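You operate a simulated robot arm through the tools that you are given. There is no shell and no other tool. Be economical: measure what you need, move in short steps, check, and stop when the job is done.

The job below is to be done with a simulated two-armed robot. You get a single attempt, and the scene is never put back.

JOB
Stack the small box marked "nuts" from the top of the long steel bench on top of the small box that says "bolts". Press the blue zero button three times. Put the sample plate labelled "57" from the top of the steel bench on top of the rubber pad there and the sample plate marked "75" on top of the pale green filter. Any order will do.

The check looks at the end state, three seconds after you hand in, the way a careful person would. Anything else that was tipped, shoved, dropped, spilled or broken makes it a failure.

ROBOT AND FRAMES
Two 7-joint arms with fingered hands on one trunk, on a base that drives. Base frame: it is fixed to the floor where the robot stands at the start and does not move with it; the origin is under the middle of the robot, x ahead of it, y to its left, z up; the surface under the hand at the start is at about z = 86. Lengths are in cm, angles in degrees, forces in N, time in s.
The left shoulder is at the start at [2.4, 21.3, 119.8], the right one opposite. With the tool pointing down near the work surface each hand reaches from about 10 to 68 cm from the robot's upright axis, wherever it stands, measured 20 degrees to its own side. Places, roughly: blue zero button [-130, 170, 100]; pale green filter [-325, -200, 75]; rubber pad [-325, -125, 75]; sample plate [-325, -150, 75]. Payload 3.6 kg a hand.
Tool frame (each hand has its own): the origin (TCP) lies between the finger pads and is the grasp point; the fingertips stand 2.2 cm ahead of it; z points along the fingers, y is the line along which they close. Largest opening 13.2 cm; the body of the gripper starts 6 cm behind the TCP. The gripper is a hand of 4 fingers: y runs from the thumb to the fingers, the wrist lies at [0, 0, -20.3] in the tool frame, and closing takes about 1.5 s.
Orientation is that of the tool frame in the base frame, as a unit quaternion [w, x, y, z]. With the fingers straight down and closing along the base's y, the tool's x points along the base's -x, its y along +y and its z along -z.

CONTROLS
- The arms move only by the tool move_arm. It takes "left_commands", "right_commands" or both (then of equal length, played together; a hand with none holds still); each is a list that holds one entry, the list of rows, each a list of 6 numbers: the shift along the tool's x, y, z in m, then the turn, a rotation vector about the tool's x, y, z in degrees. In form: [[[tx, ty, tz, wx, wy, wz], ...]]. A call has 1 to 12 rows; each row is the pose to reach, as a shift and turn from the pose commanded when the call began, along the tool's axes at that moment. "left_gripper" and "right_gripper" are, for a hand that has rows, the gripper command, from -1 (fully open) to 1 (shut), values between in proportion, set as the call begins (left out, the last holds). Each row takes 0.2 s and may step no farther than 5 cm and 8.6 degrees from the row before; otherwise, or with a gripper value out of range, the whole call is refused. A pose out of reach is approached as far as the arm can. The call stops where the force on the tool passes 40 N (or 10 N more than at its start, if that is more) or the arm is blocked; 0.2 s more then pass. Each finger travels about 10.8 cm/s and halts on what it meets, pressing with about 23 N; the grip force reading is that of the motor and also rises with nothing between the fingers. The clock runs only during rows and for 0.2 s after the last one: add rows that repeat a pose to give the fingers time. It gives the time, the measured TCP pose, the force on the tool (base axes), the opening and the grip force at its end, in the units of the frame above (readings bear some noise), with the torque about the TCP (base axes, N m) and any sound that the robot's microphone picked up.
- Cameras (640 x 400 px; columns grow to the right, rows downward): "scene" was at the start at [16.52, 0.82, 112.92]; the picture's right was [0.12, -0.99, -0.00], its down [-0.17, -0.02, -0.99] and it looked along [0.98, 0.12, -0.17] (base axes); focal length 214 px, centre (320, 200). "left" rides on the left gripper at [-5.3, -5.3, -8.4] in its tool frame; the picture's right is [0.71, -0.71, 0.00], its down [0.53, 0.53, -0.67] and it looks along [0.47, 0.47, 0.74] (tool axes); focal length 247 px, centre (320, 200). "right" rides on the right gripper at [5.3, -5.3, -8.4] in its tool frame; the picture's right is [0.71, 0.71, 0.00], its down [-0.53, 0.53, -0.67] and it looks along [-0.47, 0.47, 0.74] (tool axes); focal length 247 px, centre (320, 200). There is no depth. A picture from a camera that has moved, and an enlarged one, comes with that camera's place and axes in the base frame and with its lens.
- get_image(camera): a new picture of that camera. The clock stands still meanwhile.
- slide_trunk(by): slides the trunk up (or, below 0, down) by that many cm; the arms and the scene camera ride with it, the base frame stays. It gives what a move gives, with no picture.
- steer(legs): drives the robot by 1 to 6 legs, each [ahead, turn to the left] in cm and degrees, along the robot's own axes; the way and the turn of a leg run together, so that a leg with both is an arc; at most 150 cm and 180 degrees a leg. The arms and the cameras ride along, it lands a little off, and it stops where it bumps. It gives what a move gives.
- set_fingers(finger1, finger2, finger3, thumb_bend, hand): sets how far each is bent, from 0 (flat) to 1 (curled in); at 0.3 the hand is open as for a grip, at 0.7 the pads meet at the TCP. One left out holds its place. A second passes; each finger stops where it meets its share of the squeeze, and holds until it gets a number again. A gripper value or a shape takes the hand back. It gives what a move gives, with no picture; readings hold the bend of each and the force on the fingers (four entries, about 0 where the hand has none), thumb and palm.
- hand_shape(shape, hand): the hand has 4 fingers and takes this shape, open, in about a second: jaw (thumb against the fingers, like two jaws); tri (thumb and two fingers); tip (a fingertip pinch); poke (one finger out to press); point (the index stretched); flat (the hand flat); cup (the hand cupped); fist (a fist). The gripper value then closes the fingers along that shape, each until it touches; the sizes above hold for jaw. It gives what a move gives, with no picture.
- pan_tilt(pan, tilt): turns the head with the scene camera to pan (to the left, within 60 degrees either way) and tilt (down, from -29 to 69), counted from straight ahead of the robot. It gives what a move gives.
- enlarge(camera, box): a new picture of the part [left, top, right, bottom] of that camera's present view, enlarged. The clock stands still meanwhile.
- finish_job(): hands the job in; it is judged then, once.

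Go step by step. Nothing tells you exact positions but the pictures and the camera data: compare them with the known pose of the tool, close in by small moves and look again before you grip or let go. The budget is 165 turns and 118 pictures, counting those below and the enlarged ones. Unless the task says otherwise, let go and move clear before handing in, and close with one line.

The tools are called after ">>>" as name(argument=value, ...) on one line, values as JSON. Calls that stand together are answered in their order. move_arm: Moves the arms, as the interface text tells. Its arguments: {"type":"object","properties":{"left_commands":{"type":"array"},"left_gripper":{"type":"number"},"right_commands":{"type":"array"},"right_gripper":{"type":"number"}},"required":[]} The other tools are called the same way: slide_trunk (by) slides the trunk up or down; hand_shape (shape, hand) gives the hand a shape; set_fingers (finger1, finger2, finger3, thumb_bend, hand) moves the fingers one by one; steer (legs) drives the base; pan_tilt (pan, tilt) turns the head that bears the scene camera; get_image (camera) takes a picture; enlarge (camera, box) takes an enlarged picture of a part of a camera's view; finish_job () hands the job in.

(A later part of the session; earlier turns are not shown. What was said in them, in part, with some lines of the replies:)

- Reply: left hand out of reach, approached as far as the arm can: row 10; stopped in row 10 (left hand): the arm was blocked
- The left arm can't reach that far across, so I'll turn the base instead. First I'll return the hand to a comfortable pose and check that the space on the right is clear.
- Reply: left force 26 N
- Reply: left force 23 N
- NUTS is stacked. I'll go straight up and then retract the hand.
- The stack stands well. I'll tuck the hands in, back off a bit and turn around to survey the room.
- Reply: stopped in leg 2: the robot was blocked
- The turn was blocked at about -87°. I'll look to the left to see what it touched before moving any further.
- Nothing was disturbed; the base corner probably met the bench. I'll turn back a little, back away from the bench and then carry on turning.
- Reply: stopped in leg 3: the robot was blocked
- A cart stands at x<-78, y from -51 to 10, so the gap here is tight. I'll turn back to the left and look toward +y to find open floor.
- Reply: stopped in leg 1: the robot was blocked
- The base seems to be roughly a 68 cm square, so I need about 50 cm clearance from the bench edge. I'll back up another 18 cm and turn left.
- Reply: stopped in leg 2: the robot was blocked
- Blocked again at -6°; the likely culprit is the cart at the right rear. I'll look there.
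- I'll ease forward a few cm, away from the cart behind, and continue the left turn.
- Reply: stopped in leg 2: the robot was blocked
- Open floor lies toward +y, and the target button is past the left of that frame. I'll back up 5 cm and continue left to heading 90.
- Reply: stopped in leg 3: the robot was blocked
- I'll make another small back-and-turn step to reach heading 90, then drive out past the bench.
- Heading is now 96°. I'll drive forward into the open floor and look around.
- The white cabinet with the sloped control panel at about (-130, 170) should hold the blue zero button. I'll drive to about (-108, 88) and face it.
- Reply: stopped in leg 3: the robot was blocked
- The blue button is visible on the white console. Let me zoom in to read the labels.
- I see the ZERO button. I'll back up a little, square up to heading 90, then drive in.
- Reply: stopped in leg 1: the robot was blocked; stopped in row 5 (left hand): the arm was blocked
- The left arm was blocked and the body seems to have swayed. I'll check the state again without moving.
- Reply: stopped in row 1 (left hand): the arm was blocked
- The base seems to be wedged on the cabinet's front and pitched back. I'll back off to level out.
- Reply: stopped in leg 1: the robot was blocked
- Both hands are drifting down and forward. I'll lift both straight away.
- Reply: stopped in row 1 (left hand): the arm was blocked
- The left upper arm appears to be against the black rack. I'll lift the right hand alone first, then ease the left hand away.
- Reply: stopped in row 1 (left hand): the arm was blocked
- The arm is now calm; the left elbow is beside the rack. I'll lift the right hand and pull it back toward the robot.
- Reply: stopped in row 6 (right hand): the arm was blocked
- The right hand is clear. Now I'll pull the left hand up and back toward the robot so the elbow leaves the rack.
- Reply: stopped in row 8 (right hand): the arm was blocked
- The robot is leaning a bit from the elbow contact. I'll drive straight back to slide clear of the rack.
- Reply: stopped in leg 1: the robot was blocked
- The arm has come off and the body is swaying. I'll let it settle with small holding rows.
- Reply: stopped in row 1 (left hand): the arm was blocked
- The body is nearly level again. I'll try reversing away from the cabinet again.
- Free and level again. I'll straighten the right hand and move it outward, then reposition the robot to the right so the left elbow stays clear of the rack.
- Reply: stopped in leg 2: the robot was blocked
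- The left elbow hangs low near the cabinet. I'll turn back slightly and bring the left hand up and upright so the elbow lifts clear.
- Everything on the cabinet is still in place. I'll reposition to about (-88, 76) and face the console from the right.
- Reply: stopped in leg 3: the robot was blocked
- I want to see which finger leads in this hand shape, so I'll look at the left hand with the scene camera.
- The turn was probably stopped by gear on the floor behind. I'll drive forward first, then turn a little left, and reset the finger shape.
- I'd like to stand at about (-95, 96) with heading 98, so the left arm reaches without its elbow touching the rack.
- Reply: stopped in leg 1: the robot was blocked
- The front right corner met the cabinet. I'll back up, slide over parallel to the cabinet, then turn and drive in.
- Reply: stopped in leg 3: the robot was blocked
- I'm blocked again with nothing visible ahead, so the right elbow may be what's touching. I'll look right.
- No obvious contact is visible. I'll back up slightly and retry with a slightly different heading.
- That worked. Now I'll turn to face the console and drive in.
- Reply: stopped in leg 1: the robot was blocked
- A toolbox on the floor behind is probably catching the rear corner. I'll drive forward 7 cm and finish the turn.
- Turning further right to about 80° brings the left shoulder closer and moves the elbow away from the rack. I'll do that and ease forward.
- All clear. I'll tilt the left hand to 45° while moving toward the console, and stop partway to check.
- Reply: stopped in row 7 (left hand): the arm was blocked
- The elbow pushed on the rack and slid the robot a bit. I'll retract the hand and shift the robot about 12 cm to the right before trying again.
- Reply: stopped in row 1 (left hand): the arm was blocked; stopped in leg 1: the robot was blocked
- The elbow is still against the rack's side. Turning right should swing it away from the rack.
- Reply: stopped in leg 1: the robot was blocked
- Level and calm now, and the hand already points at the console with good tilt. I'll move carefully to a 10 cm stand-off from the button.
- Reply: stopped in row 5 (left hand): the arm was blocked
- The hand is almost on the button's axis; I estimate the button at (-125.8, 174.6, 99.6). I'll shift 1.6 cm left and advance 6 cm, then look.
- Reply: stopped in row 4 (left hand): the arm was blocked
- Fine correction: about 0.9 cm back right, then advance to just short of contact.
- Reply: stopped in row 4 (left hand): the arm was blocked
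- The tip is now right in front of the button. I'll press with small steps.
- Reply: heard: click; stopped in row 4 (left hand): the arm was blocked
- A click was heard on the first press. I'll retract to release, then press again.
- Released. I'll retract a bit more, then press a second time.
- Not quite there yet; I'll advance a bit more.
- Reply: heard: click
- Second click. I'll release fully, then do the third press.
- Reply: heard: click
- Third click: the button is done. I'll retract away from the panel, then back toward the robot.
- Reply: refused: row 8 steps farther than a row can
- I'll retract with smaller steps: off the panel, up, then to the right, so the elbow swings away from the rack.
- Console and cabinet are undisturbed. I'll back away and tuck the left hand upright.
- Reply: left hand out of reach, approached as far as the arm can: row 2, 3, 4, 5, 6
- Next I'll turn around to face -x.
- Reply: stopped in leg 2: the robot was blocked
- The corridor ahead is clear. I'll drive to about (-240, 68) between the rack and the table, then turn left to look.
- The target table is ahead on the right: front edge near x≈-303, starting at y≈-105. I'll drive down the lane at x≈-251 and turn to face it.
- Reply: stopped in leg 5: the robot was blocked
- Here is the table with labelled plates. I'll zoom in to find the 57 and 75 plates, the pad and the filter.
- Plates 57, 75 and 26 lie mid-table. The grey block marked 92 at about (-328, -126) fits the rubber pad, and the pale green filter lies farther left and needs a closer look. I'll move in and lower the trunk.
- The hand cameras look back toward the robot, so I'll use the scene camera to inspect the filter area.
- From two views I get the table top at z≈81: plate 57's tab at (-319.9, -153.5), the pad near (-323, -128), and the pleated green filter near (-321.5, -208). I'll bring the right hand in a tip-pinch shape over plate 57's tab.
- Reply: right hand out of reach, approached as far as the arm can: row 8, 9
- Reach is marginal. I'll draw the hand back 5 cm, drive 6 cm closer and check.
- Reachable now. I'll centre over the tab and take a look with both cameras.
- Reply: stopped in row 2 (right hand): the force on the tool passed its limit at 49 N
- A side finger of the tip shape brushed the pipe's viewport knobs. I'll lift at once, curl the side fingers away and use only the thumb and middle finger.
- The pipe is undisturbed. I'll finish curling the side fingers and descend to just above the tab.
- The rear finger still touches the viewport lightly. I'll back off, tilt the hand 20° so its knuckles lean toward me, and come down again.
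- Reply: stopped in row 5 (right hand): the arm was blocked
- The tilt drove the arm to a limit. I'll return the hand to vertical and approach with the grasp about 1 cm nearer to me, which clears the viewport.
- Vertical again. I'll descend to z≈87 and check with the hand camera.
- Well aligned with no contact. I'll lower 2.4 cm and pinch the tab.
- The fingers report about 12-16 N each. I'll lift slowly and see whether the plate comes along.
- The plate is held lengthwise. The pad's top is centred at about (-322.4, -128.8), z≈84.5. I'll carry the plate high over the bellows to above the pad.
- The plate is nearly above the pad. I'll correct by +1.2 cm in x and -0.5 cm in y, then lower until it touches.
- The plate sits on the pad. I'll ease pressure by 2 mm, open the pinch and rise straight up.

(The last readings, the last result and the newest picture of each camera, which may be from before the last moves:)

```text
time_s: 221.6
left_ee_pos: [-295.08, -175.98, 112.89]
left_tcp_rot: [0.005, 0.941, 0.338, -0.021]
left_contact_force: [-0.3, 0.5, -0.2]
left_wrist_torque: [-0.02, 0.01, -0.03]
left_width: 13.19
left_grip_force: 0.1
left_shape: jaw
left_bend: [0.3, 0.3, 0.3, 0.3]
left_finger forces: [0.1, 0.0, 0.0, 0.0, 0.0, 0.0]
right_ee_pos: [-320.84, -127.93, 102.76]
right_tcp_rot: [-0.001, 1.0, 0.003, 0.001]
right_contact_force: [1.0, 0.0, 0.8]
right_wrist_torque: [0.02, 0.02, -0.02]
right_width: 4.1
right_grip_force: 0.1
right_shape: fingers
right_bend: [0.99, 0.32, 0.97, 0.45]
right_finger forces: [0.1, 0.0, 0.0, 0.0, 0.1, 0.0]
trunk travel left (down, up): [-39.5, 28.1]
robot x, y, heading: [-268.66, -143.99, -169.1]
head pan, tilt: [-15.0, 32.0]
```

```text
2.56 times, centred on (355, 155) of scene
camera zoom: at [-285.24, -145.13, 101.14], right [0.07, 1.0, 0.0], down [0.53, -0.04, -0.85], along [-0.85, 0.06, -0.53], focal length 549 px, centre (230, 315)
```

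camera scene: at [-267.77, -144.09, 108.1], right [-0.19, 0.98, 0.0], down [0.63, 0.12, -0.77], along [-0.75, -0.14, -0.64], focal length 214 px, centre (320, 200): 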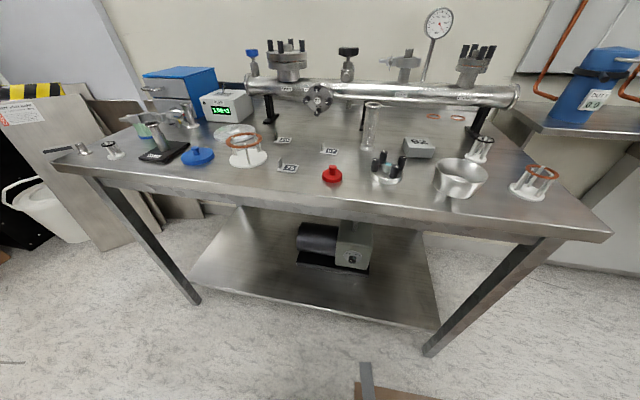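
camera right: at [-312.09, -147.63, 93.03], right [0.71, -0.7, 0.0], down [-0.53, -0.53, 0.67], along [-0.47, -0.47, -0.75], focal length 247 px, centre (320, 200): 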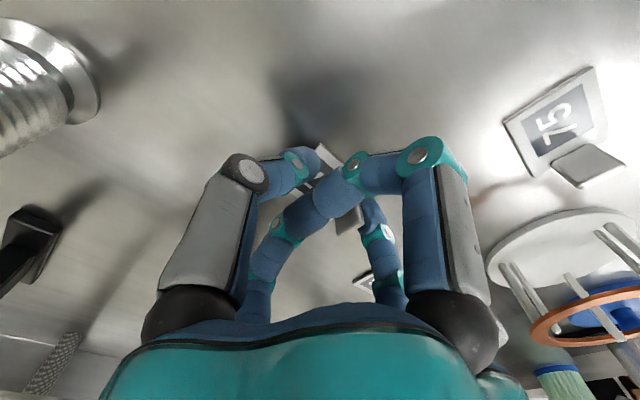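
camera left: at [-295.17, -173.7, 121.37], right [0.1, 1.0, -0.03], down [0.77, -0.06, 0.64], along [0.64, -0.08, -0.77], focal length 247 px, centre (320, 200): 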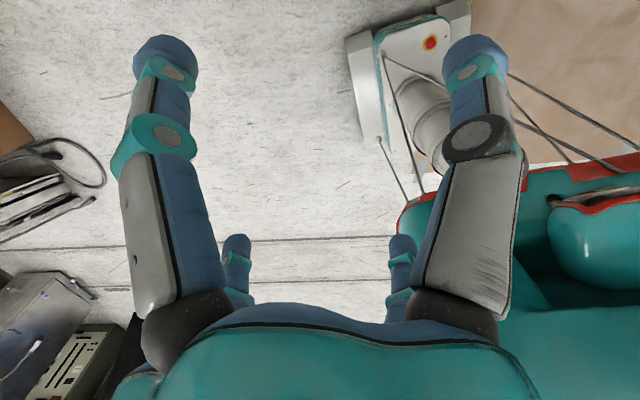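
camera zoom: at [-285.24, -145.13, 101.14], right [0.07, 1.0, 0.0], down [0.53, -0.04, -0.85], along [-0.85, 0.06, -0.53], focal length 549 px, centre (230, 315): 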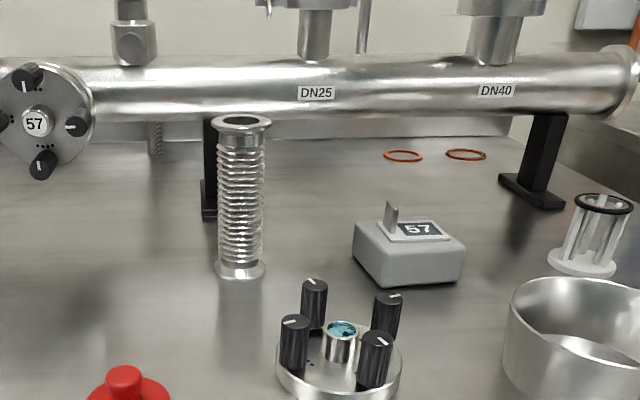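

Plate 57 lies neatly on the pad. Next is plate 75, centred near (-307.8, -159.2). I'll move the left hand aside and bring the right hand over it.

>>> move_arm(left_commands=[[[0, 0.04, 0, 0, 0, 0], [0, 0.08, 0, 0, 0, 0], [0, 0.12, 0, 0, 0, 0], [0, 0.128, 0, 0, 0, 0], [0, 0.128, 0, 0, 0, 0], [0, 0.128, 0, 0, 0, 0], [0, 0.128, 0, 0, 0, 0], [0, 0.128, 0, 0, 0, 0], [0, 0.128, 0, 0, 0, 0], [0, 0.128, 0, 0, 0, 0]]], right_commands=[[[0.02, 0.04, 0, 0, 0, 0], [0.04, 0.08, 0, 0, 0, 0], [0.06, 0.12, 0, 0, 0, 0], [0.08, 0.16, 0, 0, 0, 0], [0.1, 0.2, 0, 0, 0, 0], [0.12, 0.24, 0, 0, 0, 0], [0.13, 0.28, 0, 0, 0, 0], [0.135, 0.305, 0.02, 0, 0, 0], [0.135, 0.305, 0.06, 0, 0, 0], [0.135, 0.305, 0.1, 0, 0, 0]]])

>>> set_fingers(hand="right", finger2=0.5, thumb_bend=0.38)

>>> pan_tilt(pan=10, tilt=40)

>>> enlarge(camera="scene", box=[220, 80, 420, 230])

```text
time_s: 224.0
left_ee_pos: [-287.23, -186.12, 112.65]
left_tcp_rot: [0.005, 0.941, 0.338, -0.021]
left_contact_force: [0.6, -0.6, -0.7]
left_wrist_torque: [0.0, 0.02, 0.05]
left_width: 13.2
left_grip_force: 0.0
left_shape: jaw
left_bend: [0.3, 0.3, 0.3, 0.3]
left_finger forces: [0.0, 0.0, 0.1, 0.1, 0.0, 0.0]
right_ee_pos: [-308.7, -158.67, 96.13]
right_tcp_rot: [0.028, 0.999, -0.009, -0.02]
right_contact_force: [0.5, 0.7, 0.6]
right_wrist_torque: [0.01, 0.0, 0.02]
right_width: 4.12
right_grip_force: 0.1
right_shape: fingers
right_bend: [0.99, 0.32, 0.97, 0.45]
right_finger forces: [0.1, 0.1, 0.1, 0.1, 0.0, 0.0]
trunk travel left (down, up): [-39.5, 28.1]
robot x, y, heading: [-268.59, -144.47, -169.0]
head pan, tilt: [-15.0, 32.0]
stopped in row 10 (right hand): the arm was blocked; the commanded pose is now the measured one
```

```text
time_s: 225.0
left_ee_pos: [-287.09, -186.15, 112.62]
left_tcp_rot: [0.005, 0.941, 0.338, -0.021]
left_contact_force: [0.5, -0.1, 0.1]
left_wrist_torque: [-0.01, 0.0, 0.01]
left_width: 13.18
left_grip_force: 0.1
left_shape: jaw
left_bend: [0.3, 0.3, 0.3, 0.3]
left_finger forces: [0.0, 0.0, 0.1, 0.0, 0.0, 0.0]
right_ee_pos: [-308.61, -158.7, 96.32]
right_tcp_rot: [0.03, 0.999, -0.008, -0.019]
right_contact_force: [0.0, 0.4, 0.2]
right_wrist_torque: [-0.02, -0.01, 0.0]
right_width: 5.04
right_grip_force: 0.0
right_shape: fingers
right_bend: [0.99, 0.5, 0.97, 0.38]
right_finger forces: [0.0, 0.0, 0.0, 0.1, 0.0, 0.0]
trunk travel left (down, up): [-39.5, 28.1]
robot x, y, heading: [-267.83, -143.87, -168.9]
head pan, tilt: [-15.0, 32.0]
```

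```text
time_s: 225.9
left_ee_pos: [-287.08, -186.17, 112.58]
left_tcp_rot: [0.005, 0.941, 0.338, -0.022]
left_contact_force: [-0.5, 0.7, -0.2]
left_wrist_torque: [0.0, 0.04, 0.01]
left_width: 13.2
left_grip_force: 0.1
left_shape: jaw
left_bend: [0.3, 0.3, 0.3, 0.3]
left_finger forces: [0.1, 0.0, 0.0, 0.1, 0.0, 0.1]
right_ee_pos: [-308.69, -158.63, 96.13]
right_tcp_rot: [0.029, 0.999, -0.01, -0.02]
right_contact_force: [-0.6, -0.7, 0.0]
right_wrist_torque: [0.0, 0.01, 0.03]
right_width: 5.03
right_grip_force: 0.0
right_shape: fingers
right_bend: [0.99, 0.5, 0.97, 0.38]
right_finger forces: [0.0, 0.0, 0.0, 0.0, 0.1, 0.1]
trunk travel left (down, up): [-39.5, 28.1]
robot x, y, heading: [-268.44, -143.66, -169.1]
head pan, tilt: [10.0, 40.0]
```

```text
2.67 times, centred on (320, 155) of scene
camera zoom: at [-284.28, -148.8, 99.91], right [-0.36, 0.93, 0.0], down [0.6, 0.23, -0.77], along [-0.72, -0.27, -0.64], focal length 572 px, centre (320, 320)
```

zoom: 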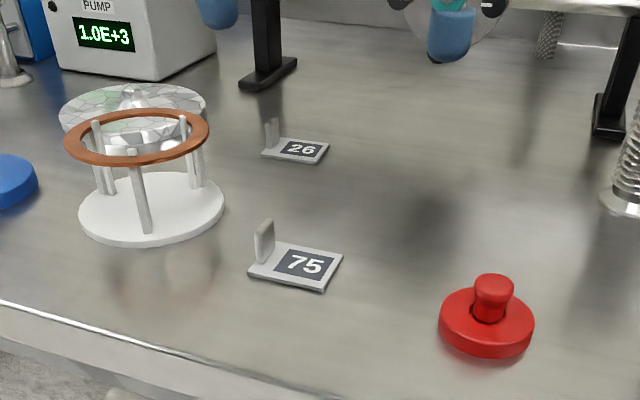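

The right arm is blocked reaching across. The left hand suits plate 75 better, so I'll withdraw the right hand and bring the left one over with the same finger shape.

>>> move_arm(right_commands=[[[0, 0, -0.04, 0, 0, 0], [0.01, -0.03, -0.07, 0, 0, 0], [0.02, -0.075, -0.09, 0, 0, 0], [0.03, -0.12, -0.09, 0, 0, 0], [0.05, -0.165, -0.09, 0, 0, 0], [0.07, -0.21, -0.09, 0, 0, 0], [0.09, -0.25, -0.09, 0, 0, 0]]])

>>> set_fingers(hand="left", finger1=1, finger2=0.5, finger3=1, thumb_bend=0.38)

>>> move_arm(left_commands=[[[0.003, -0.043, 0.01, 0.1, 0.5, 7.9], [0.006, -0.086, 0.02, 0.2, 1.0, 15.8], [0.009, -0.129, 0.03, 0.4, 1.6, 23.7], [0.012, -0.172, 0.04, 0.5, 2.1, 31.6], [0.015, -0.215, 0.05, 0.6, 2.6, 39.5], [0.018, -0.258, 0.06, 0.6, 2.6, 39.5], [0.022, -0.3, 0.07, 0.6, 2.6, 39.5], [0.025, -0.343, 0.077, 0.6, 2.6, 39.5], [0.025, -0.343, 0.077, 0.6, 2.6, 39.5]]])

```text
refused: row 3 steps farther than a row can; nothing moved
```

```text
time_s: 226.9
left_ee_pos: [-287.06, -186.21, 112.59]
left_tcp_rot: [0.005, 0.941, 0.338, -0.021]
left_contact_force: [1.0, -0.4, -0.4]
left_wrist_torque: [-0.01, 0.0, 0.0]
left_width: 4.56
left_grip_force: 0.0
left_shape: fingers
left_bend: [0.75, 0.5, 0.75, 0.38]
left_finger forces: [0.1, 0.1, 0.0, 0.2, 0.0, 0.0]
right_ee_pos: [-308.52, -158.76, 96.11]
right_tcp_rot: [0.029, 0.999, -0.008, -0.02]
right_contact_force: [-0.8, 0.5, -0.1]
right_wrist_torque: [0.03, 0.01, -0.01]
right_width: 5.05
right_grip_force: 0.0
right_shape: fingers
right_bend: [0.99, 0.5, 0.97, 0.38]
right_finger forces: [0.0, 0.0, 0.1, 0.1, 0.0, 0.0]
trunk travel left (down, up): [-39.5, 28.1]
robot x, y, heading: [-268.09, -144.22, -169.2]
head pan, tilt: [10.0, 40.0]
```

```text
time_s: 228.9
left_ee_pos: [-300.3, -172.32, 105.64]
left_tcp_rot: [-0.001, 1.0, 0.0, 0.0]
left_contact_force: [-0.6, 1.0, -0.5]
left_wrist_torque: [-0.01, -0.01, -0.03]
left_width: 4.6
left_grip_force: 0.0
left_shape: fingers
left_bend: [0.82, 0.5, 0.82, 0.38]
left_finger forces: [0.0, 0.0, 0.0, 0.0, 0.1, 0.1]
left hand out of reach, approached as far as the arm can: row 5, 6, 7, 8, 9
right_ee_pos: [-308.76, -158.73, 96.18]
right_tcp_rot: [0.028, 0.999, -0.009, -0.018]
right_contact_force: [-0.2, -0.1, 0.1]
right_wrist_torque: [0.04, 0.02, 0.04]
right_width: 5.06
right_grip_force: 0.2
right_shape: fingers
right_bend: [0.99, 0.5, 0.97, 0.38]
right_finger forces: [0.1, 0.0, 0.0, 0.1, 0.0, 0.0]
trunk travel left (down, up): [-39.5, 28.1]
robot x, y, heading: [-268.73, -143.53, -169.4]
head pan, tilt: [10.0, 40.0]
```

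Both arms struggle this close to the body's midline. I'll clear the right hand, back the robot up 12 cm, and then place the left hand.

>>> move_arm(right_commands=[[[0, 0, -0.04, 0, 0, 0], [0.01, -0.03, -0.07, 0, 0, 0], [0.015, -0.07, -0.085, 0, 0, 0], [0.02, -0.115, -0.09, 0, 0, 0], [0.03, -0.16, -0.09, 0, 0, 0], [0.04, -0.2, -0.09, 0, 0, 0], [0.05, -0.24, -0.09, 0, 0, 0]]])

>>> steer(legs=[[-12, 0]])

```text
time_s: 230.5
left_ee_pos: [-300.19, -172.1, 105.8]
left_tcp_rot: [0.0, 1.0, 0.001, 0.001]
left_contact_force: [-0.2, 0.1, -0.1]
left_wrist_torque: [-0.03, 0.01, 0.02]
left_width: 5.02
left_grip_force: 0.0
left_shape: fingers
left_bend: [0.97, 0.5, 0.97, 0.38]
left_finger forces: [0.1, 0.0, 0.0, 0.0, 0.0, 0.0]
right_ee_pos: [-302.89, -134.05, 103.36]
right_tcp_rot: [0.026, 0.999, -0.005, -0.019]
right_contact_force: [0.0, 0.7, 0.0]
right_wrist_torque: [0.0, 0.0, 0.01]
right_width: 5.05
right_grip_force: 0.2
right_shape: fingers
right_bend: [0.99, 0.5, 0.97, 0.38]
right_finger forces: [0.0, 0.0, 0.0, 0.0, 0.0, 0.0]
trunk travel left (down, up): [-39.5, 28.1]
robot x, y, heading: [-268.33, -144.37, -169.1]
head pan, tilt: [10.0, 40.0]
```

```text
time_s: 231.8
left_ee_pos: [-288.59, -169.93, 105.83]
left_tcp_rot: [0.0, 1.0, 0.0, -0.001]
left_contact_force: [1.7, -0.2, 0.0]
left_wrist_torque: [0.0, 0.03, -0.01]
left_width: 5.0
left_grip_force: 0.2
left_shape: fingers
left_bend: [0.97, 0.5, 0.97, 0.38]
left_finger forces: [0.0, 0.0, 0.0, 0.0, 0.0, 0.1]
right_ee_pos: [-291.19, -132.0, 103.45]
right_tcp_rot: [0.025, 0.999, -0.005, -0.018]
right_contact_force: [0.3, -0.3, 0.5]
right_wrist_torque: [-0.01, 0.02, 0.01]
right_width: 5.06
right_grip_force: 0.0
right_shape: fingers
right_bend: [0.99, 0.5, 0.97, 0.38]
right_finger forces: [0.1, 0.0, 0.0, 0.0, 0.0, 0.0]
trunk travel left (down, up): [-39.5, 28.1]
robot x, y, heading: [-256.65, -141.81, -169.2]
head pan, tilt: [10.0, 40.0]
```

>>> move_arm(left_commands=[[[-0.035, -0.025, 0, 0, 0, 0], [-0.07, -0.05, 0, 0, 0, 0], [-0.105, -0.075, 0, 0, 0, 0], [-0.14, -0.1, 0, 0, 0, 0], [-0.175, -0.115, 0, 0, 0, 0], [-0.187, -0.115, 0.03, 0, 0, 0], [-0.187, -0.115, 0.075, 0, 0, 0], [-0.187, -0.115, 0.12, 0, 0, 0], [-0.187, -0.115, 0.15, 0, 0, 0], [-0.187, -0.115, 0.175, 0, 0, 0], [-0.187, -0.115, 0.175, 0, 0, 0]]])

>>> enlarge(camera="scene", box=[220, 60, 420, 210])

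```text
time_s: 234.2
left_ee_pos: [-290.29, -173.86, 96.72]
left_tcp_rot: [-0.002, 1.0, -0.001, 0.0]
left_contact_force: [0.1, -0.3, 0.5]
left_wrist_torque: [0.0, -0.01, 0.01]
left_width: 5.05
left_grip_force: 0.1
left_shape: fingers
left_bend: [0.98, 0.5, 0.98, 0.38]
left_finger forces: [0.1, 0.0, 0.0, 0.0, 0.0, 0.0]
left hand out of reach, approached as far as the arm can: row 1, 2, 3, 4, 5, 6, 7, 8, 9, 10, 11
right_ee_pos: [-291.54, -131.98, 103.55]
right_tcp_rot: [0.026, 0.999, -0.006, -0.018]
right_contact_force: [0.5, 0.3, -1.1]
right_wrist_torque: [0.01, 0.0, 0.0]
right_width: 5.03
right_grip_force: 0.1
right_shape: fingers
right_bend: [0.99, 0.5, 0.97, 0.38]
right_finger forces: [0.0, 0.0, 0.0, 0.0, 0.0, 0.0]
trunk travel left (down, up): [-39.5, 28.1]
robot x, y, heading: [-257.01, -142.03, -168.9]
head pan, tilt: [10.0, 40.0]
```

```text
2.67 times, centred on (320, 135) of scene
camera zoom: at [-272.77, -146.58, 99.91], right [-0.36, 0.93, 0.0], down [0.6, 0.23, -0.77], along [-0.72, -0.27, -0.64], focal length 572 px, centre (320, 373)
```

zoom: 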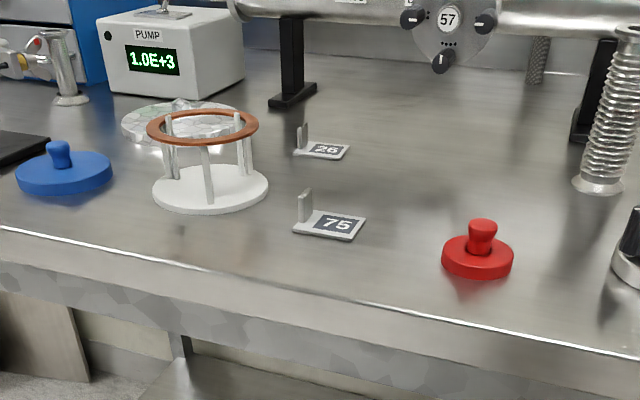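

The left arm's posture no longer reaches there, while the right arm works well on its own side. I'll raise both hands and move the robot about 30 cm to the left (-y).

>>> move_arm(left_commands=[[[0, 0, -0.04, 0, 0, 0], [0, 0, -0.08, 0, 0, 0], [0, 0, -0.12, 0, 0, 0], [0.03, 0.0, -0.15, 0, 0, 0]]], right_commands=[[[0, 0, -0.03, 0, 0, 0], [0, 0, -0.06, 0, 0, 0], [0, 0, -0.09, 0, 0, 0], [0, 0, -0.09, 0, 0, 0]]])

>>> steer(legs=[[-14, 0], [0, 55], [36, 0], [0, -66], [6, 0]])

```text
time_s: 235.2
left_ee_pos: [-287.64, -173.4, 112.65]
left_tcp_rot: [0.0, 1.0, 0.0, 0.0]
left_contact_force: [0.0, -0.2, -0.1]
left_wrist_torque: [-0.01, 0.0, 0.0]
left_width: 5.01
left_grip_force: 0.0
left_shape: fingers
left_bend: [0.98, 0.5, 0.98, 0.38]
left_finger forces: [0.0, 0.1, 0.1, 0.0, 0.0, 0.0]
right_ee_pos: [-290.85, -131.73, 112.49]
right_tcp_rot: [0.025, 1.0, -0.005, -0.018]
right_contact_force: [-0.6, -0.8, -0.5]
right_wrist_torque: [-0.02, 0.01, 0.04]
right_width: 5.06
right_grip_force: 0.0
right_shape: fingers
right_bend: [0.99, 0.5, 0.97, 0.38]
right_finger forces: [0.1, 0.0, 0.0, 0.0, 0.0, 0.0]
trunk travel left (down, up): [-39.5, 28.1]
robot x, y, heading: [-256.95, -142.14, -169.1]
head pan, tilt: [10.0, 40.0]
```

```text
time_s: 243.7
left_ee_pos: [-295.28, -197.37, 112.74]
left_tcp_rot: [-0.001, 0.996, -0.09, 0.0]
left_contact_force: [-0.2, 1.3, 1.4]
left_wrist_torque: [-0.01, 0.0, 0.04]
left_width: 5.03
left_grip_force: 0.2
left_shape: fingers
left_bend: [0.98, 0.5, 0.98, 0.38]
left_finger forces: [0.0, 0.1, 0.0, 0.0, 0.0, 0.0]
right_ee_pos: [-291.08, -155.9, 112.45]
right_tcp_rot: [0.023, 0.995, -0.095, -0.021]
right_contact_force: [-0.6, 0.3, -0.1]
right_wrist_torque: [0.01, -0.01, -0.01]
right_width: 5.05
right_grip_force: 0.0
right_shape: fingers
right_bend: [0.99, 0.5, 0.97, 0.38]
right_finger forces: [0.0, 0.0, 0.0, 0.1, 0.1, 0.1]
trunk travel left (down, up): [-39.5, 28.1]
robot x, y, heading: [-259.26, -174.46, -179.6]
head pan, tilt: [10.0, 40.0]
stopped in leg 4: the robot was blocked; the commanded pose is now the measured one
```

Now plate 75 is in front-right of the robot. I'll bring the right hand over it and down to a stand-off.

>>> move_arm(right_commands=[[[-0.035, 0.01, 0.01, 0.7, 0.6, -2.7], [-0.07, 0.02, 0.03, 1.3, 1.2, -5.5], [-0.105, 0.03, 0.06, 2.0, 1.8, -8.2], [-0.135, 0.04, 0.09, 2.6, 2.4, -10.9], [-0.146, 0.044, 0.13, 2.6, 2.4, -10.9], [-0.146, 0.044, 0.17, 2.6, 2.4, -10.9], [-0.146, 0.044, 0.205, 2.6, 2.4, -10.9], [-0.146, 0.044, 0.233, 2.6, 2.4, -10.9], [-0.146, 0.044, 0.233, 2.6, 2.4, -10.9]]])

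>>> pan_tilt(pan=-15, tilt=35)

>>> enlarge(camera="scene", box=[240, 80, 432, 220])

```text
time_s: 245.7
left_ee_pos: [-295.05, -197.46, 112.71]
left_tcp_rot: [0.0, 0.996, -0.09, 0.0]
left_contact_force: [1.0, 0.4, 0.5]
left_wrist_torque: [0.02, 0.02, -0.01]
left_width: 5.01
left_grip_force: 0.0
left_shape: fingers
left_bend: [0.98, 0.5, 0.98, 0.38]
left_finger forces: [0.0, 0.0, 0.0, 0.0, 0.1, 0.1]
right_ee_pos: [-307.33, -158.48, 89.98]
right_tcp_rot: [0.0, 1.0, -0.001, -0.001]
right_contact_force: [0.3, 0.2, -1.2]
right_wrist_torque: [0.03, -0.02, 0.01]
right_width: 5.05
right_grip_force: 0.0
right_shape: fingers
right_bend: [0.99, 0.5, 0.97, 0.38]
right_finger forces: [0.0, 0.1, 0.0, 0.0, 0.0, 0.0]
trunk travel left (down, up): [-39.5, 28.1]
robot x, y, heading: [-259.14, -174.77, -179.3]
head pan, tilt: [10.0, 40.0]
```

```text
time_s: 246.6
left_ee_pos: [-295.14, -197.51, 112.63]
left_tcp_rot: [-0.001, 0.996, -0.089, 0.0]
left_contact_force: [0.1, 0.2, -0.6]
left_wrist_torque: [-0.01, -0.01, 0.02]
left_width: 5.04
left_grip_force: 0.0
left_shape: fingers
left_bend: [0.98, 0.5, 0.98, 0.38]
left_finger forces: [0.0, 0.1, 0.0, 0.0, 0.1, 0.0]
right_ee_pos: [-307.33, -158.49, 90.08]
right_tcp_rot: [0.0, 1.0, 0.0, -0.001]
right_contact_force: [-0.5, -0.6, -0.2]
right_wrist_torque: [0.0, -0.01, 0.03]
right_width: 5.08
right_grip_force: 0.0
right_shape: fingers
right_bend: [0.99, 0.5, 0.97, 0.38]
right_finger forces: [0.0, 0.0, 0.0, 0.1, 0.1, 0.0]
trunk travel left (down, up): [-39.5, 28.1]
robot x, y, heading: [-259.03, -174.59, -179.3]
head pan, tilt: [-15.0, 35.0]
```

```text
2.86 times, centred on (336, 150) of scene
camera zoom: at [-275.67, -172.59, 100.66], right [0.25, 0.97, 0.0], down [0.56, -0.14, -0.82], along [-0.79, 0.2, -0.57], focal length 613 px, centre (274, 343)
```

zoom: 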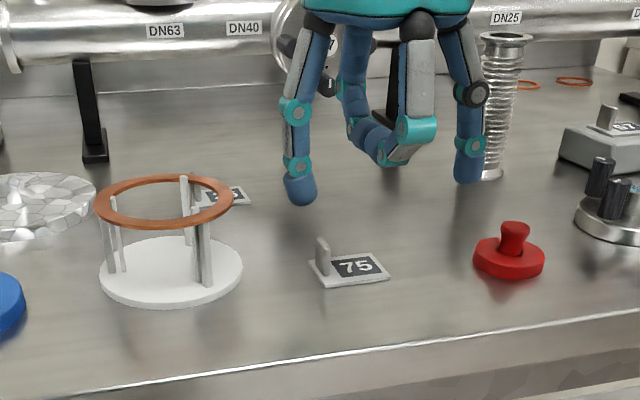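

Positions look right: the fingertips straddle the plate lengthwise. I'll lower 5.1 cm and close.

>>> move_arm(right_commands=[[[-0.003, 0, 0.03, 0, 0, 0], [-0.003, 0, 0.045, 0, 0, 0], [-0.003, 0, 0.051, 0, 0, 0], [-0.003, 0, 0.051, 0, 0, 0]]])

>>> set_fingers(hand="right", finger2=0.62, thumb_bend=0.8)

>>> move_arm(right_commands=[[[0, 0, -0.01, 0, 0, 0], [0, 0, -0.03, 0, 0, 0], [0, 0, -0.07, 0, 0, 0], [0, 0, -0.11, 0, 0, 0]]])

>>> enlarge(camera="scene", box=[240, 40, 432, 200])

```text
time_s: 247.6
left_ee_pos: [-295.29, -197.55, 112.71]
left_tcp_rot: [-0.001, 0.996, -0.089, 0.0]
left_contact_force: [-0.1, 0.2, 0.0]
left_wrist_torque: [-0.01, 0.01, -0.03]
left_width: 5.02
left_grip_force: 0.0
left_shape: fingers
left_bend: [0.98, 0.5, 0.98, 0.38]
left_finger forces: [0.0, 0.0, 0.0, 0.0, 0.0, 0.1]
right_ee_pos: [-307.51, -158.36, 84.97]
right_tcp_rot: [-0.001, 1.0, 0.0, 0.0]
right_contact_force: [-0.5, -0.2, 0.2]
right_wrist_torque: [-0.01, 0.0, -0.01]
right_width: 5.07
right_grip_force: 0.1
right_shape: fingers
right_bend: [0.99, 0.5, 0.97, 0.38]
right_finger forces: [0.1, 0.0, 0.0, 0.0, 0.1, 0.0]
trunk travel left (down, up): [-39.5, 28.1]
robot x, y, heading: [-258.83, -174.41, -179.1]
head pan, tilt: [-15.0, 35.0]
```

```text
time_s: 248.6
left_ee_pos: [-295.09, -197.44, 112.67]
left_tcp_rot: [-0.001, 0.996, -0.09, 0.0]
left_contact_force: [-0.6, -0.9, 0.2]
left_wrist_torque: [0.03, -0.03, 0.02]
left_width: 5.02
left_grip_force: 0.0
left_shape: fingers
left_bend: [0.98, 0.5, 0.98, 0.38]
left_finger forces: [0.0, 0.0, 0.1, 0.1, 0.0, 0.1]
right_ee_pos: [-307.6, -158.27, 84.97]
right_tcp_rot: [0.001, 1.0, -0.001, 0.0]
right_contact_force: [0.2, 0.1, 0.1]
right_wrist_torque: [0.0, 0.01, 0.02]
right_width: 0.29
right_grip_force: 0.0
right_shape: fingers
right_bend: [0.99, 0.62, 0.98, 0.77]
right_finger forces: [0.0, 0.1, 0.0, 0.0, 0.0, 0.1]
trunk travel left (down, up): [-39.5, 28.1]
robot x, y, heading: [-259.26, -174.67, -179.7]
head pan, tilt: [-15.0, 35.0]
```

```text
time_s: 249.6
left_ee_pos: [-295.11, -197.53, 112.64]
left_tcp_rot: [-0.001, 0.996, -0.09, 0.001]
left_contact_force: [1.0, 0.1, 0.6]
left_wrist_torque: [0.02, 0.05, -0.01]
left_width: 5.04
left_grip_force: 0.1
left_shape: fingers
left_bend: [0.98, 0.5, 0.98, 0.38]
left_finger forces: [0.1, 0.0, 0.0, 0.0, 0.1, 0.1]
right_ee_pos: [-307.27, -158.15, 96.09]
right_tcp_rot: [0.0, 1.0, 0.0, -0.001]
right_contact_force: [0.3, 0.1, 0.2]
right_wrist_torque: [0.02, 0.01, -0.02]
right_width: 0.3
right_grip_force: 0.0
right_shape: fingers
right_bend: [0.99, 0.62, 0.98, 0.77]
right_finger forces: [0.0, 0.0, 0.0, 0.0, 0.0, 0.0]
trunk travel left (down, up): [-39.5, 28.1]
robot x, y, heading: [-259.03, -174.58, -179.5]
head pan, tilt: [-15.0, 35.0]
```

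```text
2.50 times, centred on (336, 120) of scene
camera zoom: at [-275.62, -172.58, 100.67], right [0.25, 0.97, 0.0], down [0.56, -0.14, -0.82], along [-0.79, 0.2, -0.57], focal length 536 px, centre (280, 400)
```

zoom: 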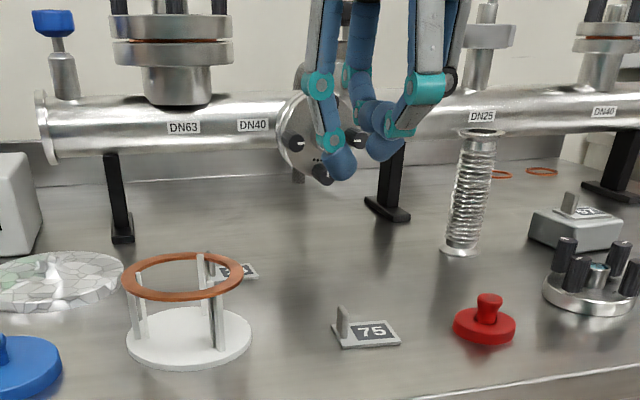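

The pinch closed just above the thin plate and missed it; the plate is still in place. This time I'll centre on the upright tab itself and pinch that.

>>> set_fingers(hand="right", finger2=0.52, thumb_bend=0.52)

>>> move_arm(right_commands=[[[-0.001, 0.0205, 0.03, 0, 0, 0], [-0.001, 0.0205, 0.07, 0, 0, 0], [-0.001, 0.0205, 0.1, 0, 0, 0], [-0.001, 0.0205, 0.11, 0, 0, 0], [-0.001, 0.0205, 0.11, 0, 0, 0]]])

>>> set_fingers(hand="right", finger2=0.85, thumb_bend=0.85)

```text
time_s: 250.6
left_ee_pos: [-295.26, -197.46, 112.71]
left_tcp_rot: [-0.001, 0.996, -0.089, 0.001]
left_contact_force: [-0.2, 0.1, -0.8]
left_wrist_torque: [0.01, -0.02, 0.0]
left_width: 5.04
left_grip_force: 0.0
left_shape: fingers
left_bend: [0.98, 0.5, 0.98, 0.38]
left_finger forces: [0.1, 0.1, 0.0, 0.0, 0.0, 0.1]
right_ee_pos: [-307.31, -158.18, 95.86]
right_tcp_rot: [0.0, 1.0, -0.001, -0.001]
right_contact_force: [0.4, -0.7, -1.3]
right_wrist_torque: [0.01, -0.01, -0.02]
right_width: 3.18
right_grip_force: 0.1
right_shape: fingers
right_bend: [0.99, 0.52, 0.97, 0.52]
right_finger forces: [0.0, 0.1, 0.0, 0.0, 0.1, 0.0]
trunk travel left (down, up): [-39.5, 28.1]
robot x, y, heading: [-258.68, -174.13, -179.5]
head pan, tilt: [-15.0, 35.0]
```

```text
time_s: 251.8
left_ee_pos: [-295.14, -197.46, 112.74]
left_tcp_rot: [-0.001, 0.996, -0.089, 0.0]
left_contact_force: [0.5, 1.7, 0.3]
left_wrist_torque: [0.0, -0.02, 0.03]
left_width: 5.0
left_grip_force: 0.0
left_shape: fingers
left_bend: [0.98, 0.5, 0.98, 0.38]
left_finger forces: [0.0, 0.0, 0.0, 0.1, 0.1, 0.0]
right_ee_pos: [-307.41, -160.7, 85.19]
right_tcp_rot: [0.001, 1.0, -0.001, 0.0]
right_contact_force: [0.8, 0.6, 5.7]
right_wrist_torque: [0.21, -0.04, -0.02]
right_width: 3.18
right_grip_force: 2.6
right_shape: fingers
right_bend: [0.99, 0.52, 0.97, 0.52]
right_finger forces: [0.0, 0.1, 0.0, 0.1, 5.4, 0.0]
trunk travel left (down, up): [-39.5, 28.1]
robot x, y, heading: [-258.96, -174.69, -179.3]
head pan, tilt: [-15.0, 35.0]
```

```text
time_s: 252.8
left_ee_pos: [-295.18, -197.52, 112.69]
left_tcp_rot: [0.0, 0.996, -0.09, 0.0]
left_contact_force: [0.3, 0.1, 1.2]
left_wrist_torque: [0.0, 0.03, -0.01]
left_width: 5.03
left_grip_force: 0.0
left_shape: fingers
left_bend: [0.98, 0.5, 0.98, 0.38]
left_finger forces: [0.0, 0.0, 0.0, 0.0, 0.1, 0.0]
right_ee_pos: [-307.37, -160.63, 85.22]
right_tcp_rot: [0.0, 1.0, -0.001, 0.0]
right_contact_force: [-0.1, 0.0, 0.6]
right_wrist_torque: [0.02, 0.01, 0.0]
right_width: 0.29
right_grip_force: 9.2
right_shape: fingers
right_bend: [0.99, 0.73, 0.97, 0.77]
right_finger forces: [0.0, 8.1, 0.1, 0.0, 10.8, 0.1]
trunk travel left (down, up): [-39.5, 28.1]
robot x, y, heading: [-259.43, -174.5, -179.4]
head pan, tilt: [-15.0, 35.0]
```

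Both fingers now report about 9 N with a 3 mm gap, so the tab is likely pinched. I'll lift and look.

>>> move_arm(right_commands=[[[0, 0, -0.01, 0, 0, 0], [0, 0, -0.03, 0, 0, 0], [0, 0, -0.07, 0, 0, 0], [0, 0, -0.11, 0, 0, 0], [0.0, 0, -0.13, 0, 0, 0]]])

>>> enlarge(camera="scene", box=[240, 40, 432, 200])

```text
time_s: 254.0
left_ee_pos: [-295.17, -197.56, 112.65]
left_tcp_rot: [-0.001, 0.996, -0.089, 0.001]
left_contact_force: [0.4, -0.4, -0.2]
left_wrist_torque: [0.02, -0.01, 0.0]
left_width: 5.02
left_grip_force: 0.0
left_shape: fingers
left_bend: [0.98, 0.5, 0.98, 0.38]
left_finger forces: [0.0, 0.0, 0.0, 0.0, 0.1, 0.1]
right_ee_pos: [-307.28, -160.56, 97.89]
right_tcp_rot: [0.001, 1.0, 0.0, 0.001]
right_contact_force: [-0.1, 0.1, -0.2]
right_wrist_torque: [0.01, 0.0, 0.04]
right_width: 0.29
right_grip_force: 9.2
right_shape: fingers
right_bend: [0.99, 0.73, 0.97, 0.77]
right_finger forces: [0.1, 8.1, 0.1, 0.0, 10.9, 0.1]
trunk travel left (down, up): [-39.5, 28.1]
robot x, y, heading: [-259.33, -174.35, -179.4]
head pan, tilt: [-15.0, 35.0]
```

```text
2.50 times, centred on (336, 120) of scene
camera zoom: at [-275.66, -172.58, 100.66], right [0.25, 0.97, 0.0], down [0.56, -0.14, -0.82], along [-0.79, 0.2, -0.57], focal length 536 px, centre (280, 400)
```

zoom: 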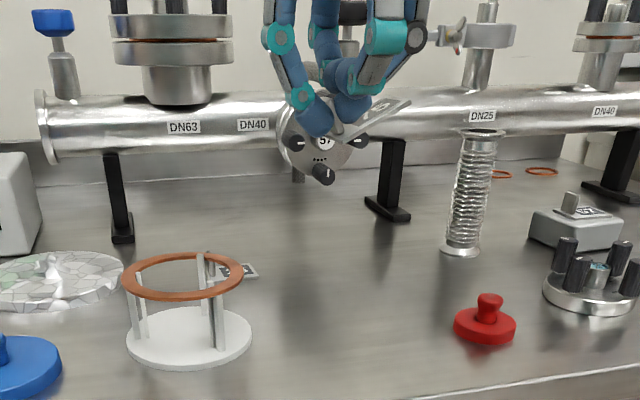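

Plate 75 is held by its tab, tilted up on one side. I'll raise it, draw it in, and drive the robot left so the filter comes to its front-right.

>>> move_arm(right_commands=[[[0.02, 0, -0.03, 0, 0, 0], [0.04, 0, -0.06, 0, 0, 0], [0.07, 0, -0.09, 0, 0, 0], [0.1, 0, -0.12, 0, 0, 0]]])

>>> steer(legs=[[-20, 0], [0, 65], [44, 0], [0, -65]])

```text
time_s: 255.0
left_ee_pos: [-295.13, -197.43, 112.7]
left_tcp_rot: [-0.001, 0.996, -0.09, 0.0]
left_contact_force: [0.3, 0.6, 0.8]
left_wrist_torque: [0.0, 0.03, -0.01]
left_width: 5.01
left_grip_force: 0.0
left_shape: fingers
left_bend: [0.98, 0.5, 0.98, 0.38]
left_finger forces: [0.0, 0.0, 0.0, 0.0, 0.0, 0.0]
right_ee_pos: [-297.38, -160.89, 109.84]
right_tcp_rot: [0.0, 1.0, -0.001, -0.001]
right_contact_force: [-0.2, 0.2, -1.0]
right_wrist_torque: [0.01, -0.01, 0.0]
right_width: 0.27
right_grip_force: 9.2
right_shape: fingers
right_bend: [0.99, 0.73, 0.97, 0.78]
right_finger forces: [0.1, 7.9, 0.0, 0.0, 11.2, 0.0]
trunk travel left (down, up): [-39.5, 28.1]
robot x, y, heading: [-259.36, -174.35, -179.2]
head pan, tilt: [-15.0, 35.0]
```

```text
time_s: 263.9
left_ee_pos: [-286.38, -247.95, 112.86]
left_tcp_rot: [0.0, 0.999, 0.052, -0.002]
left_contact_force: [0.6, -0.2, 0.4]
left_wrist_torque: [-0.02, 0.01, -0.01]
left_width: 5.03
left_grip_force: 0.0
left_shape: fingers
left_bend: [0.98, 0.5, 0.98, 0.38]
left_finger forces: [0.1, 0.0, 0.0, 0.0, 0.1, 0.0]
right_ee_pos: [-298.61, -213.04, 109.92]
right_tcp_rot: [-0.001, 0.991, 0.137, 0.0]
right_contact_force: [-0.5, 0.4, -1.0]
right_wrist_torque: [-0.01, -0.03, 0.0]
right_width: 0.25
right_grip_force: 9.5
right_shape: fingers
right_bend: [0.99, 0.73, 0.98, 0.78]
right_finger forces: [0.0, 8.1, 0.0, 0.0, 12.2, 0.0]
trunk travel left (down, up): [-39.5, 28.1]
robot x, y, heading: [-257.65, -216.79, -163.4]
head pan, tilt: [-15.0, 35.0]
stopped in leg 4: the robot was blocked; the commanded pose is now the measured one
```

Positioned: the filter is now 55 cm ahead and 28 cm right. I'll take a view of the filter area to fix its position precisely.

>>> pan_tilt(pan=-34, tilt=25)

>>> enlarge(camera="scene", box=[200, 80, 440, 230])

```text
time_s: 264.8
left_ee_pos: [-286.46, -248.03, 112.82]
left_tcp_rot: [-0.001, 0.999, 0.053, -0.004]
left_contact_force: [0.2, -1.3, 0.1]
left_wrist_torque: [0.0, -0.01, -0.01]
left_width: 5.01
left_grip_force: 0.1
left_shape: fingers
left_bend: [0.98, 0.5, 0.98, 0.38]
left_finger forces: [0.1, 0.1, 0.0, 0.1, 0.1, 0.0]
right_ee_pos: [-298.64, -213.08, 109.85]
right_tcp_rot: [0.0, 0.991, 0.137, 0.0]
right_contact_force: [-0.4, -0.5, -1.0]
right_wrist_torque: [-0.02, 0.0, -0.01]
right_width: 0.23
right_grip_force: 10.0
right_shape: fingers
right_bend: [0.99, 0.73, 0.98, 0.78]
right_finger forces: [0.0, 8.0, 0.0, 0.0, 12.1, 0.0]
trunk travel left (down, up): [-39.5, 28.1]
robot x, y, heading: [-257.15, -216.68, -163.6]
head pan, tilt: [-34.0, 25.0]
```

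```text
2.67 times, centred on (320, 155) of scene
camera zoom: at [-274.13, -216.31, 102.24], right [0.3, 0.95, 0.0], down [0.4, -0.13, -0.91], along [-0.86, 0.27, -0.42], focal length 572 px, centre (320, 320)
```

zoom: 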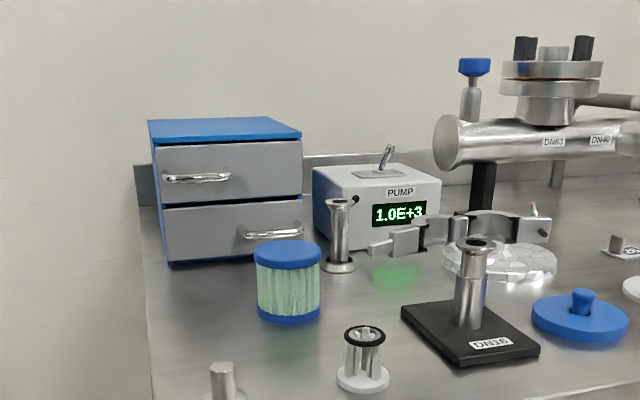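

The filter stands clear at (-318.7, -205.1), top z≈87.1. I'll carry the plate over it, rolling the hand to level the plate, and stop above.

>>> move_arm(right_commands=[[[-0.03, -0.02, 0, -3, 0, 0], [-0.06, -0.04, 0, -6, 0, 0], [-0.09, -0.06, 0, -9, 0, 0], [-0.12, -0.08, 0, -12, 0, 0], [-0.15, -0.1, 0, -15, 0, 0], [-0.172, -0.118, 0.0, -18, 0, 0], [-0.172, -0.118, 0.045, -18, 0, 0], [-0.172, -0.118, 0.09, -18, 0, 0], [-0.172, -0.118, 0.13, -18, 0, 0], [-0.172, -0.118, 0.16, -18, 0, 0], [-0.172, -0.118, 0.16, -18, 0, 0]]])

>>> enlarge(camera="scene", box=[220, 60, 412, 220])

```text
time_s: 267.1
left_ee_pos: [-286.37, -247.78, 112.96]
left_tcp_rot: [0.0, 0.999, 0.053, -0.004]
left_contact_force: [-0.4, -0.2, 0.4]
left_wrist_torque: [-0.04, 0.03, -0.01]
left_width: 5.01
left_grip_force: 0.1
left_shape: fingers
left_bend: [0.98, 0.5, 0.98, 0.38]
left_finger forces: [0.0, 0.1, 0.0, 0.1, 0.0, 0.1]
right_ee_pos: [-318.39, -206.23, 93.58]
right_tcp_rot: [0.155, 0.978, 0.135, 0.021]
right_contact_force: [-0.6, 0.0, 0.0]
right_wrist_torque: [-0.01, 0.02, 0.05]
right_width: 0.25
right_grip_force: 10.3
right_shape: fingers
right_bend: [0.99, 0.73, 0.98, 0.78]
right_finger forces: [0.0, 8.0, 0.0, 0.0, 12.3, 0.1]
trunk travel left (down, up): [-39.5, 28.1]
robot x, y, heading: [-257.61, -216.56, -163.3]
head pan, tilt: [-34.0, 25.0]
```

```text
2.50 times, centred on (316, 140) of scene
camera zoom: at [-274.12, -216.3, 102.25], right [0.3, 0.95, 0.0], down [0.4, -0.13, -0.91], along [-0.86, 0.27, -0.42], focal length 536 px, centre (330, 350)
```

zoom: 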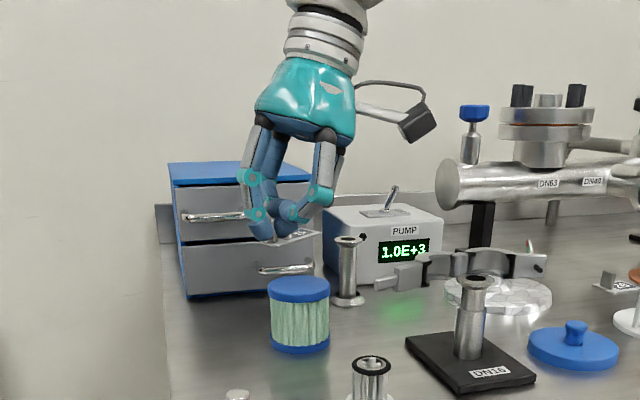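

The plate is nearly level and above the filter. I'll lower it gently to contact.

>>> move_arm(right_commands=[[[0.0017, -0.0058, 0.016, 0, 0, 0], [0.0028, -0.0093, 0.0255, 0, 0, 0], [0.0034, -0.0105, 0.029, 0, 0, 0], [0.0034, -0.0116, 0.0319, 0, 0, 0], [0.0034, -0.0116, 0.0319, 0, 0, 0]]])

```text
time_s: 268.4
left_ee_pos: [-286.48, -247.94, 112.94]
left_tcp_rot: [0.0, 0.999, 0.053, -0.004]
left_contact_force: [-0.1, -0.7, 0.2]
left_wrist_torque: [0.01, -0.01, 0.0]
left_width: 5.04
left_grip_force: 0.0
left_shape: fingers
left_bend: [0.98, 0.5, 0.98, 0.38]
left_finger forces: [0.0, 0.0, 0.0, 0.1, 0.1, 0.0]
right_ee_pos: [-318.21, -206.37, 90.44]
right_tcp_rot: [0.155, 0.979, 0.134, 0.022]
right_contact_force: [-0.2, -0.6, -1.4]
right_wrist_torque: [-0.02, -0.01, 0.03]
right_width: 0.25
right_grip_force: 10.0
right_shape: fingers
right_bend: [0.99, 0.73, 0.98, 0.78]
right_finger forces: [0.1, 8.0, 0.0, 0.0, 12.4, 0.0]
trunk travel left (down, up): [-39.5, 28.1]
robot x, y, heading: [-257.41, -216.88, -163.5]
head pan, tilt: [-34.0, 25.0]
```

No contact yet; I'll continue in small steps.

>>> move_arm(right_commands=[[[0, -0.001, 0.003, 0, 0, 0], [0, -0.0015, 0.005, 0, 0, 0], [0, -0.002, 0.0065, 0, 0, 0]]])

```text
time_s: 269.1
left_ee_pos: [-286.47, -247.93, 112.92]
left_tcp_rot: [0.0, 0.999, 0.054, -0.004]
left_contact_force: [0.0, 0.3, -0.5]
left_wrist_torque: [-0.03, 0.0, -0.04]
left_width: 5.03
left_grip_force: 0.1
left_shape: fingers
left_bend: [0.98, 0.5, 0.98, 0.38]
left_finger forces: [0.1, 0.1, 0.0, 0.1, 0.0, 0.1]
right_ee_pos: [-318.08, -206.25, 89.86]
right_tcp_rot: [0.156, 0.978, 0.134, 0.02]
right_contact_force: [-0.7, 0.7, 7.0]
right_wrist_torque: [-0.06, -0.02, -0.04]
right_width: 0.23
right_grip_force: 12.4
right_shape: fingers
right_bend: [0.99, 0.73, 0.98, 0.79]
right_finger forces: [0.1, 8.2, 0.1, 0.0, 16.2, 0.0]
trunk travel left (down, up): [-39.5, 28.1]
robot x, y, heading: [-257.77, -216.61, -163.3]
head pan, tilt: [-34.0, 25.0]
```

Contact at 7 N. One look before releasing.

>>> enlarge(camera="scene", box=[270, 110, 366, 200])

```text
4.44 times, centred on (318, 155) of scene
camera zoom: at [-274.09, -216.3, 102.26], right [0.3, 0.95, 0.0], down [0.4, -0.13, -0.91], along [-0.86, 0.27, -0.42], focal length 953 px, centre (329, 400)
```

zoom: 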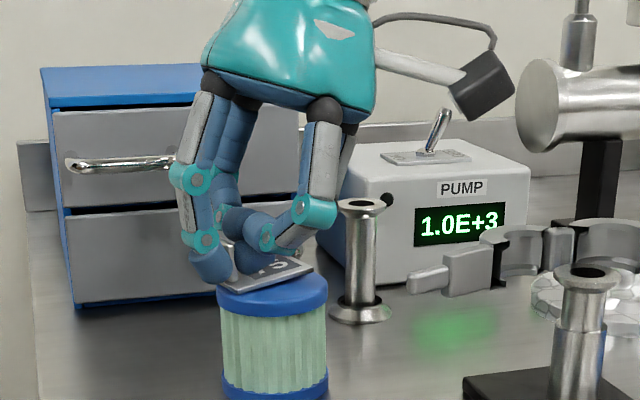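

The plate touches down about 1 cm too far back. I'll lift 4 mm, shift 1 cm toward me and set it down again.

>>> move_arm(right_commands=[[[0, 0.0014, -0.0042, 0, 0, 0], [0.005, 0.0027, -0.0038, 0, 0, 0], [0.0096, 0.004, -0.0034, 0, 0, 0], [0.0096, 0.0032, -0.001, 0, 0, 0], [0.0096, 0.0025, 0.001, 0, 0, 0], [0.0096, 0.0022, 0.002, 0, 0, 0]]])

```text
time_s: 270.6
left_ee_pos: [-286.42, -247.97, 112.9]
left_tcp_rot: [0.001, 0.999, 0.053, -0.004]
left_contact_force: [0.1, 1.1, -0.5]
left_wrist_torque: [-0.01, 0.02, -0.04]
left_width: 5.04
left_grip_force: 0.0
left_shape: fingers
left_bend: [0.98, 0.5, 0.98, 0.38]
left_finger forces: [0.1, 0.0, 0.1, 0.1, 0.0, 0.0]
right_ee_pos: [-317.13, -206.11, 89.65]
right_tcp_rot: [0.155, 0.978, 0.135, 0.022]
right_contact_force: [-1.0, -0.7, 3.0]
right_wrist_torque: [-0.05, -0.02, -0.02]
right_width: 0.2
right_grip_force: 11.5
right_shape: fingers
right_bend: [0.99, 0.73, 0.98, 0.79]
right_finger forces: [0.0, 8.4, 0.0, 0.0, 14.4, 0.0]
trunk travel left (down, up): [-39.5, 28.1]
robot x, y, heading: [-257.52, -216.65, -163.2]
head pan, tilt: [-34.0, 25.0]
```

Now I'll open mainly the outer finger, with the thumb only slightly, so the plate isn't swept, and then rise.

>>> set_fingers(hand="right", finger2=0.6, thumb_bend=0.74)

>>> move_arm(right_commands=[[[0, 0.002, -0.006, 0, 0, 0], [0, 0.005, -0.015, 0, 0, 0], [0, 0.011, -0.035, 0, 0, 0], [0, 0.022, -0.07, 0, 0, 0], [0.02, 0.034, -0.11, 0, 0, 0]]])

>>> enlarge(camera="scene", box=[240, 90, 400, 200])

```text
time_s: 271.6
left_ee_pos: [-286.44, -247.92, 112.81]
left_tcp_rot: [0.001, 0.999, 0.053, -0.004]
left_contact_force: [0.2, -0.3, 0.0]
left_wrist_torque: [0.0, -0.02, -0.03]
left_width: 5.05
left_grip_force: 0.0
left_shape: fingers
left_bend: [0.98, 0.5, 0.98, 0.38]
left_finger forces: [0.0, 0.1, 0.0, 0.0, 0.0, 0.0]
right_ee_pos: [-317.09, -206.06, 89.62]
right_tcp_rot: [0.155, 0.978, 0.134, 0.021]
right_contact_force: [-0.3, -0.3, 1.3]
right_wrist_torque: [-0.03, 0.0, 0.0]
right_width: 0.43
right_grip_force: 0.9
right_shape: fingers
right_bend: [0.99, 0.6, 0.98, 0.74]
right_finger forces: [0.0, 0.0, 0.1, 0.0, 2.4, 0.0]
trunk travel left (down, up): [-39.5, 28.1]
robot x, y, heading: [-257.62, -216.47, -163.4]
head pan, tilt: [-34.0, 25.0]
```

```text
time_s: 272.8
left_ee_pos: [-286.43, -247.94, 112.87]
left_tcp_rot: [0.0, 0.999, 0.054, -0.004]
left_contact_force: [0.2, -0.2, -0.8]
left_wrist_torque: [0.04, 0.01, 0.03]
left_width: 5.03
left_grip_force: 0.0
left_shape: fingers
left_bend: [0.98, 0.5, 0.98, 0.38]
left_finger forces: [0.0, 0.1, 0.1, 0.0, 0.0, 0.0]
right_ee_pos: [-315.19, -205.29, 101.26]
right_tcp_rot: [0.155, 0.978, 0.135, 0.021]
right_contact_force: [-0.4, 0.0, -0.6]
right_wrist_torque: [0.01, -0.01, 0.01]
right_width: 0.48
right_grip_force: 0.0
right_shape: fingers
right_bend: [0.99, 0.6, 0.98, 0.74]
right_finger forces: [0.0, 0.0, 0.1, 0.0, 0.0, 0.0]
trunk travel left (down, up): [-39.5, 28.1]
robot x, y, heading: [-257.5, -216.82, -163.4]
head pan, tilt: [-34.0, 25.0]
```

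```text
3.64 times, centred on (320, 145) of scene
camera zoom: at [-274.06, -216.28, 102.26], right [0.3, 0.95, 0.0], down [0.4, -0.13, -0.91], along [-0.86, 0.27, -0.42], focal length 780 px, centre (320, 400)
```

zoom: 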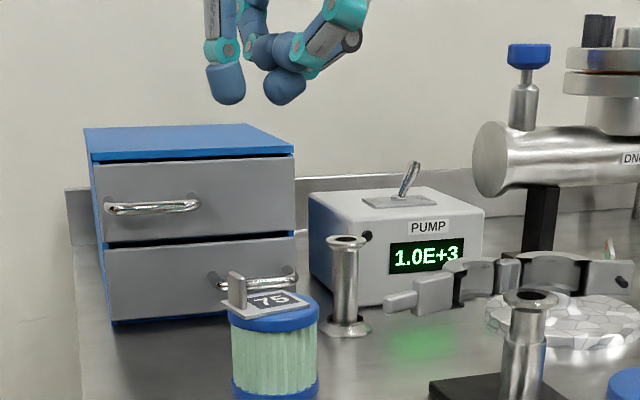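

Plate 75 lies flat on the green filter and the hand is clear. I'll pull back a bit more and hand in.

>>> move_arm(right_commands=[[[0.03, 0.01, -0.03, 0, 0, 0], [0.07, 0.02, -0.05, 0, 0, 0], [0.11, 0.02, -0.06, 0, 0, 0]]])

>>> finish_job()

```text
time_s: 273.6
left_ee_pos: [-286.34, -247.9, 113.02]
left_tcp_rot: [0.0, 0.999, 0.053, -0.003]
left_contact_force: [-0.1, 0.0, 0.2]
left_wrist_torque: [-0.03, 0.02, 0.01]
left_width: 5.03
left_grip_force: 0.0
left_shape: fingers
left_bend: [0.98, 0.5, 0.98, 0.38]
left_finger forces: [0.0, 0.0, 0.1, 0.0, 0.1, 0.1]
right_ee_pos: [-304.43, -202.5, 107.45]
right_tcp_rot: [0.155, 0.978, 0.135, 0.021]
right_contact_force: [-0.3, 0.7, -0.1]
right_wrist_torque: [-0.01, 0.01, 0.0]
right_width: 0.5
right_grip_force: 0.1
right_shape: fingers
right_bend: [0.99, 0.6, 0.98, 0.74]
right_finger forces: [0.0, 0.0, 0.1, 0.0, 0.1, 0.0]
trunk travel left (down, up): [-39.5, 28.1]
robot x, y, heading: [-257.86, -216.73, -163.2]
head pan, tilt: [-34.0, 25.0]
```

```text
The job is handed in.
```

The job is handed in: NUTS is stacked on BOLTS, the blue zero button was pressed three times (a click each time), plate 57 is on the grey block marked 92, which I took to be the rubber pad, and plate 75 is on the pale green filter; on the way an elbow pushed against the black rack, the base bumped furniture several times and a finger hit the pipe's viewport at 49 N, and I saw nothing tipped or moved in the later views.
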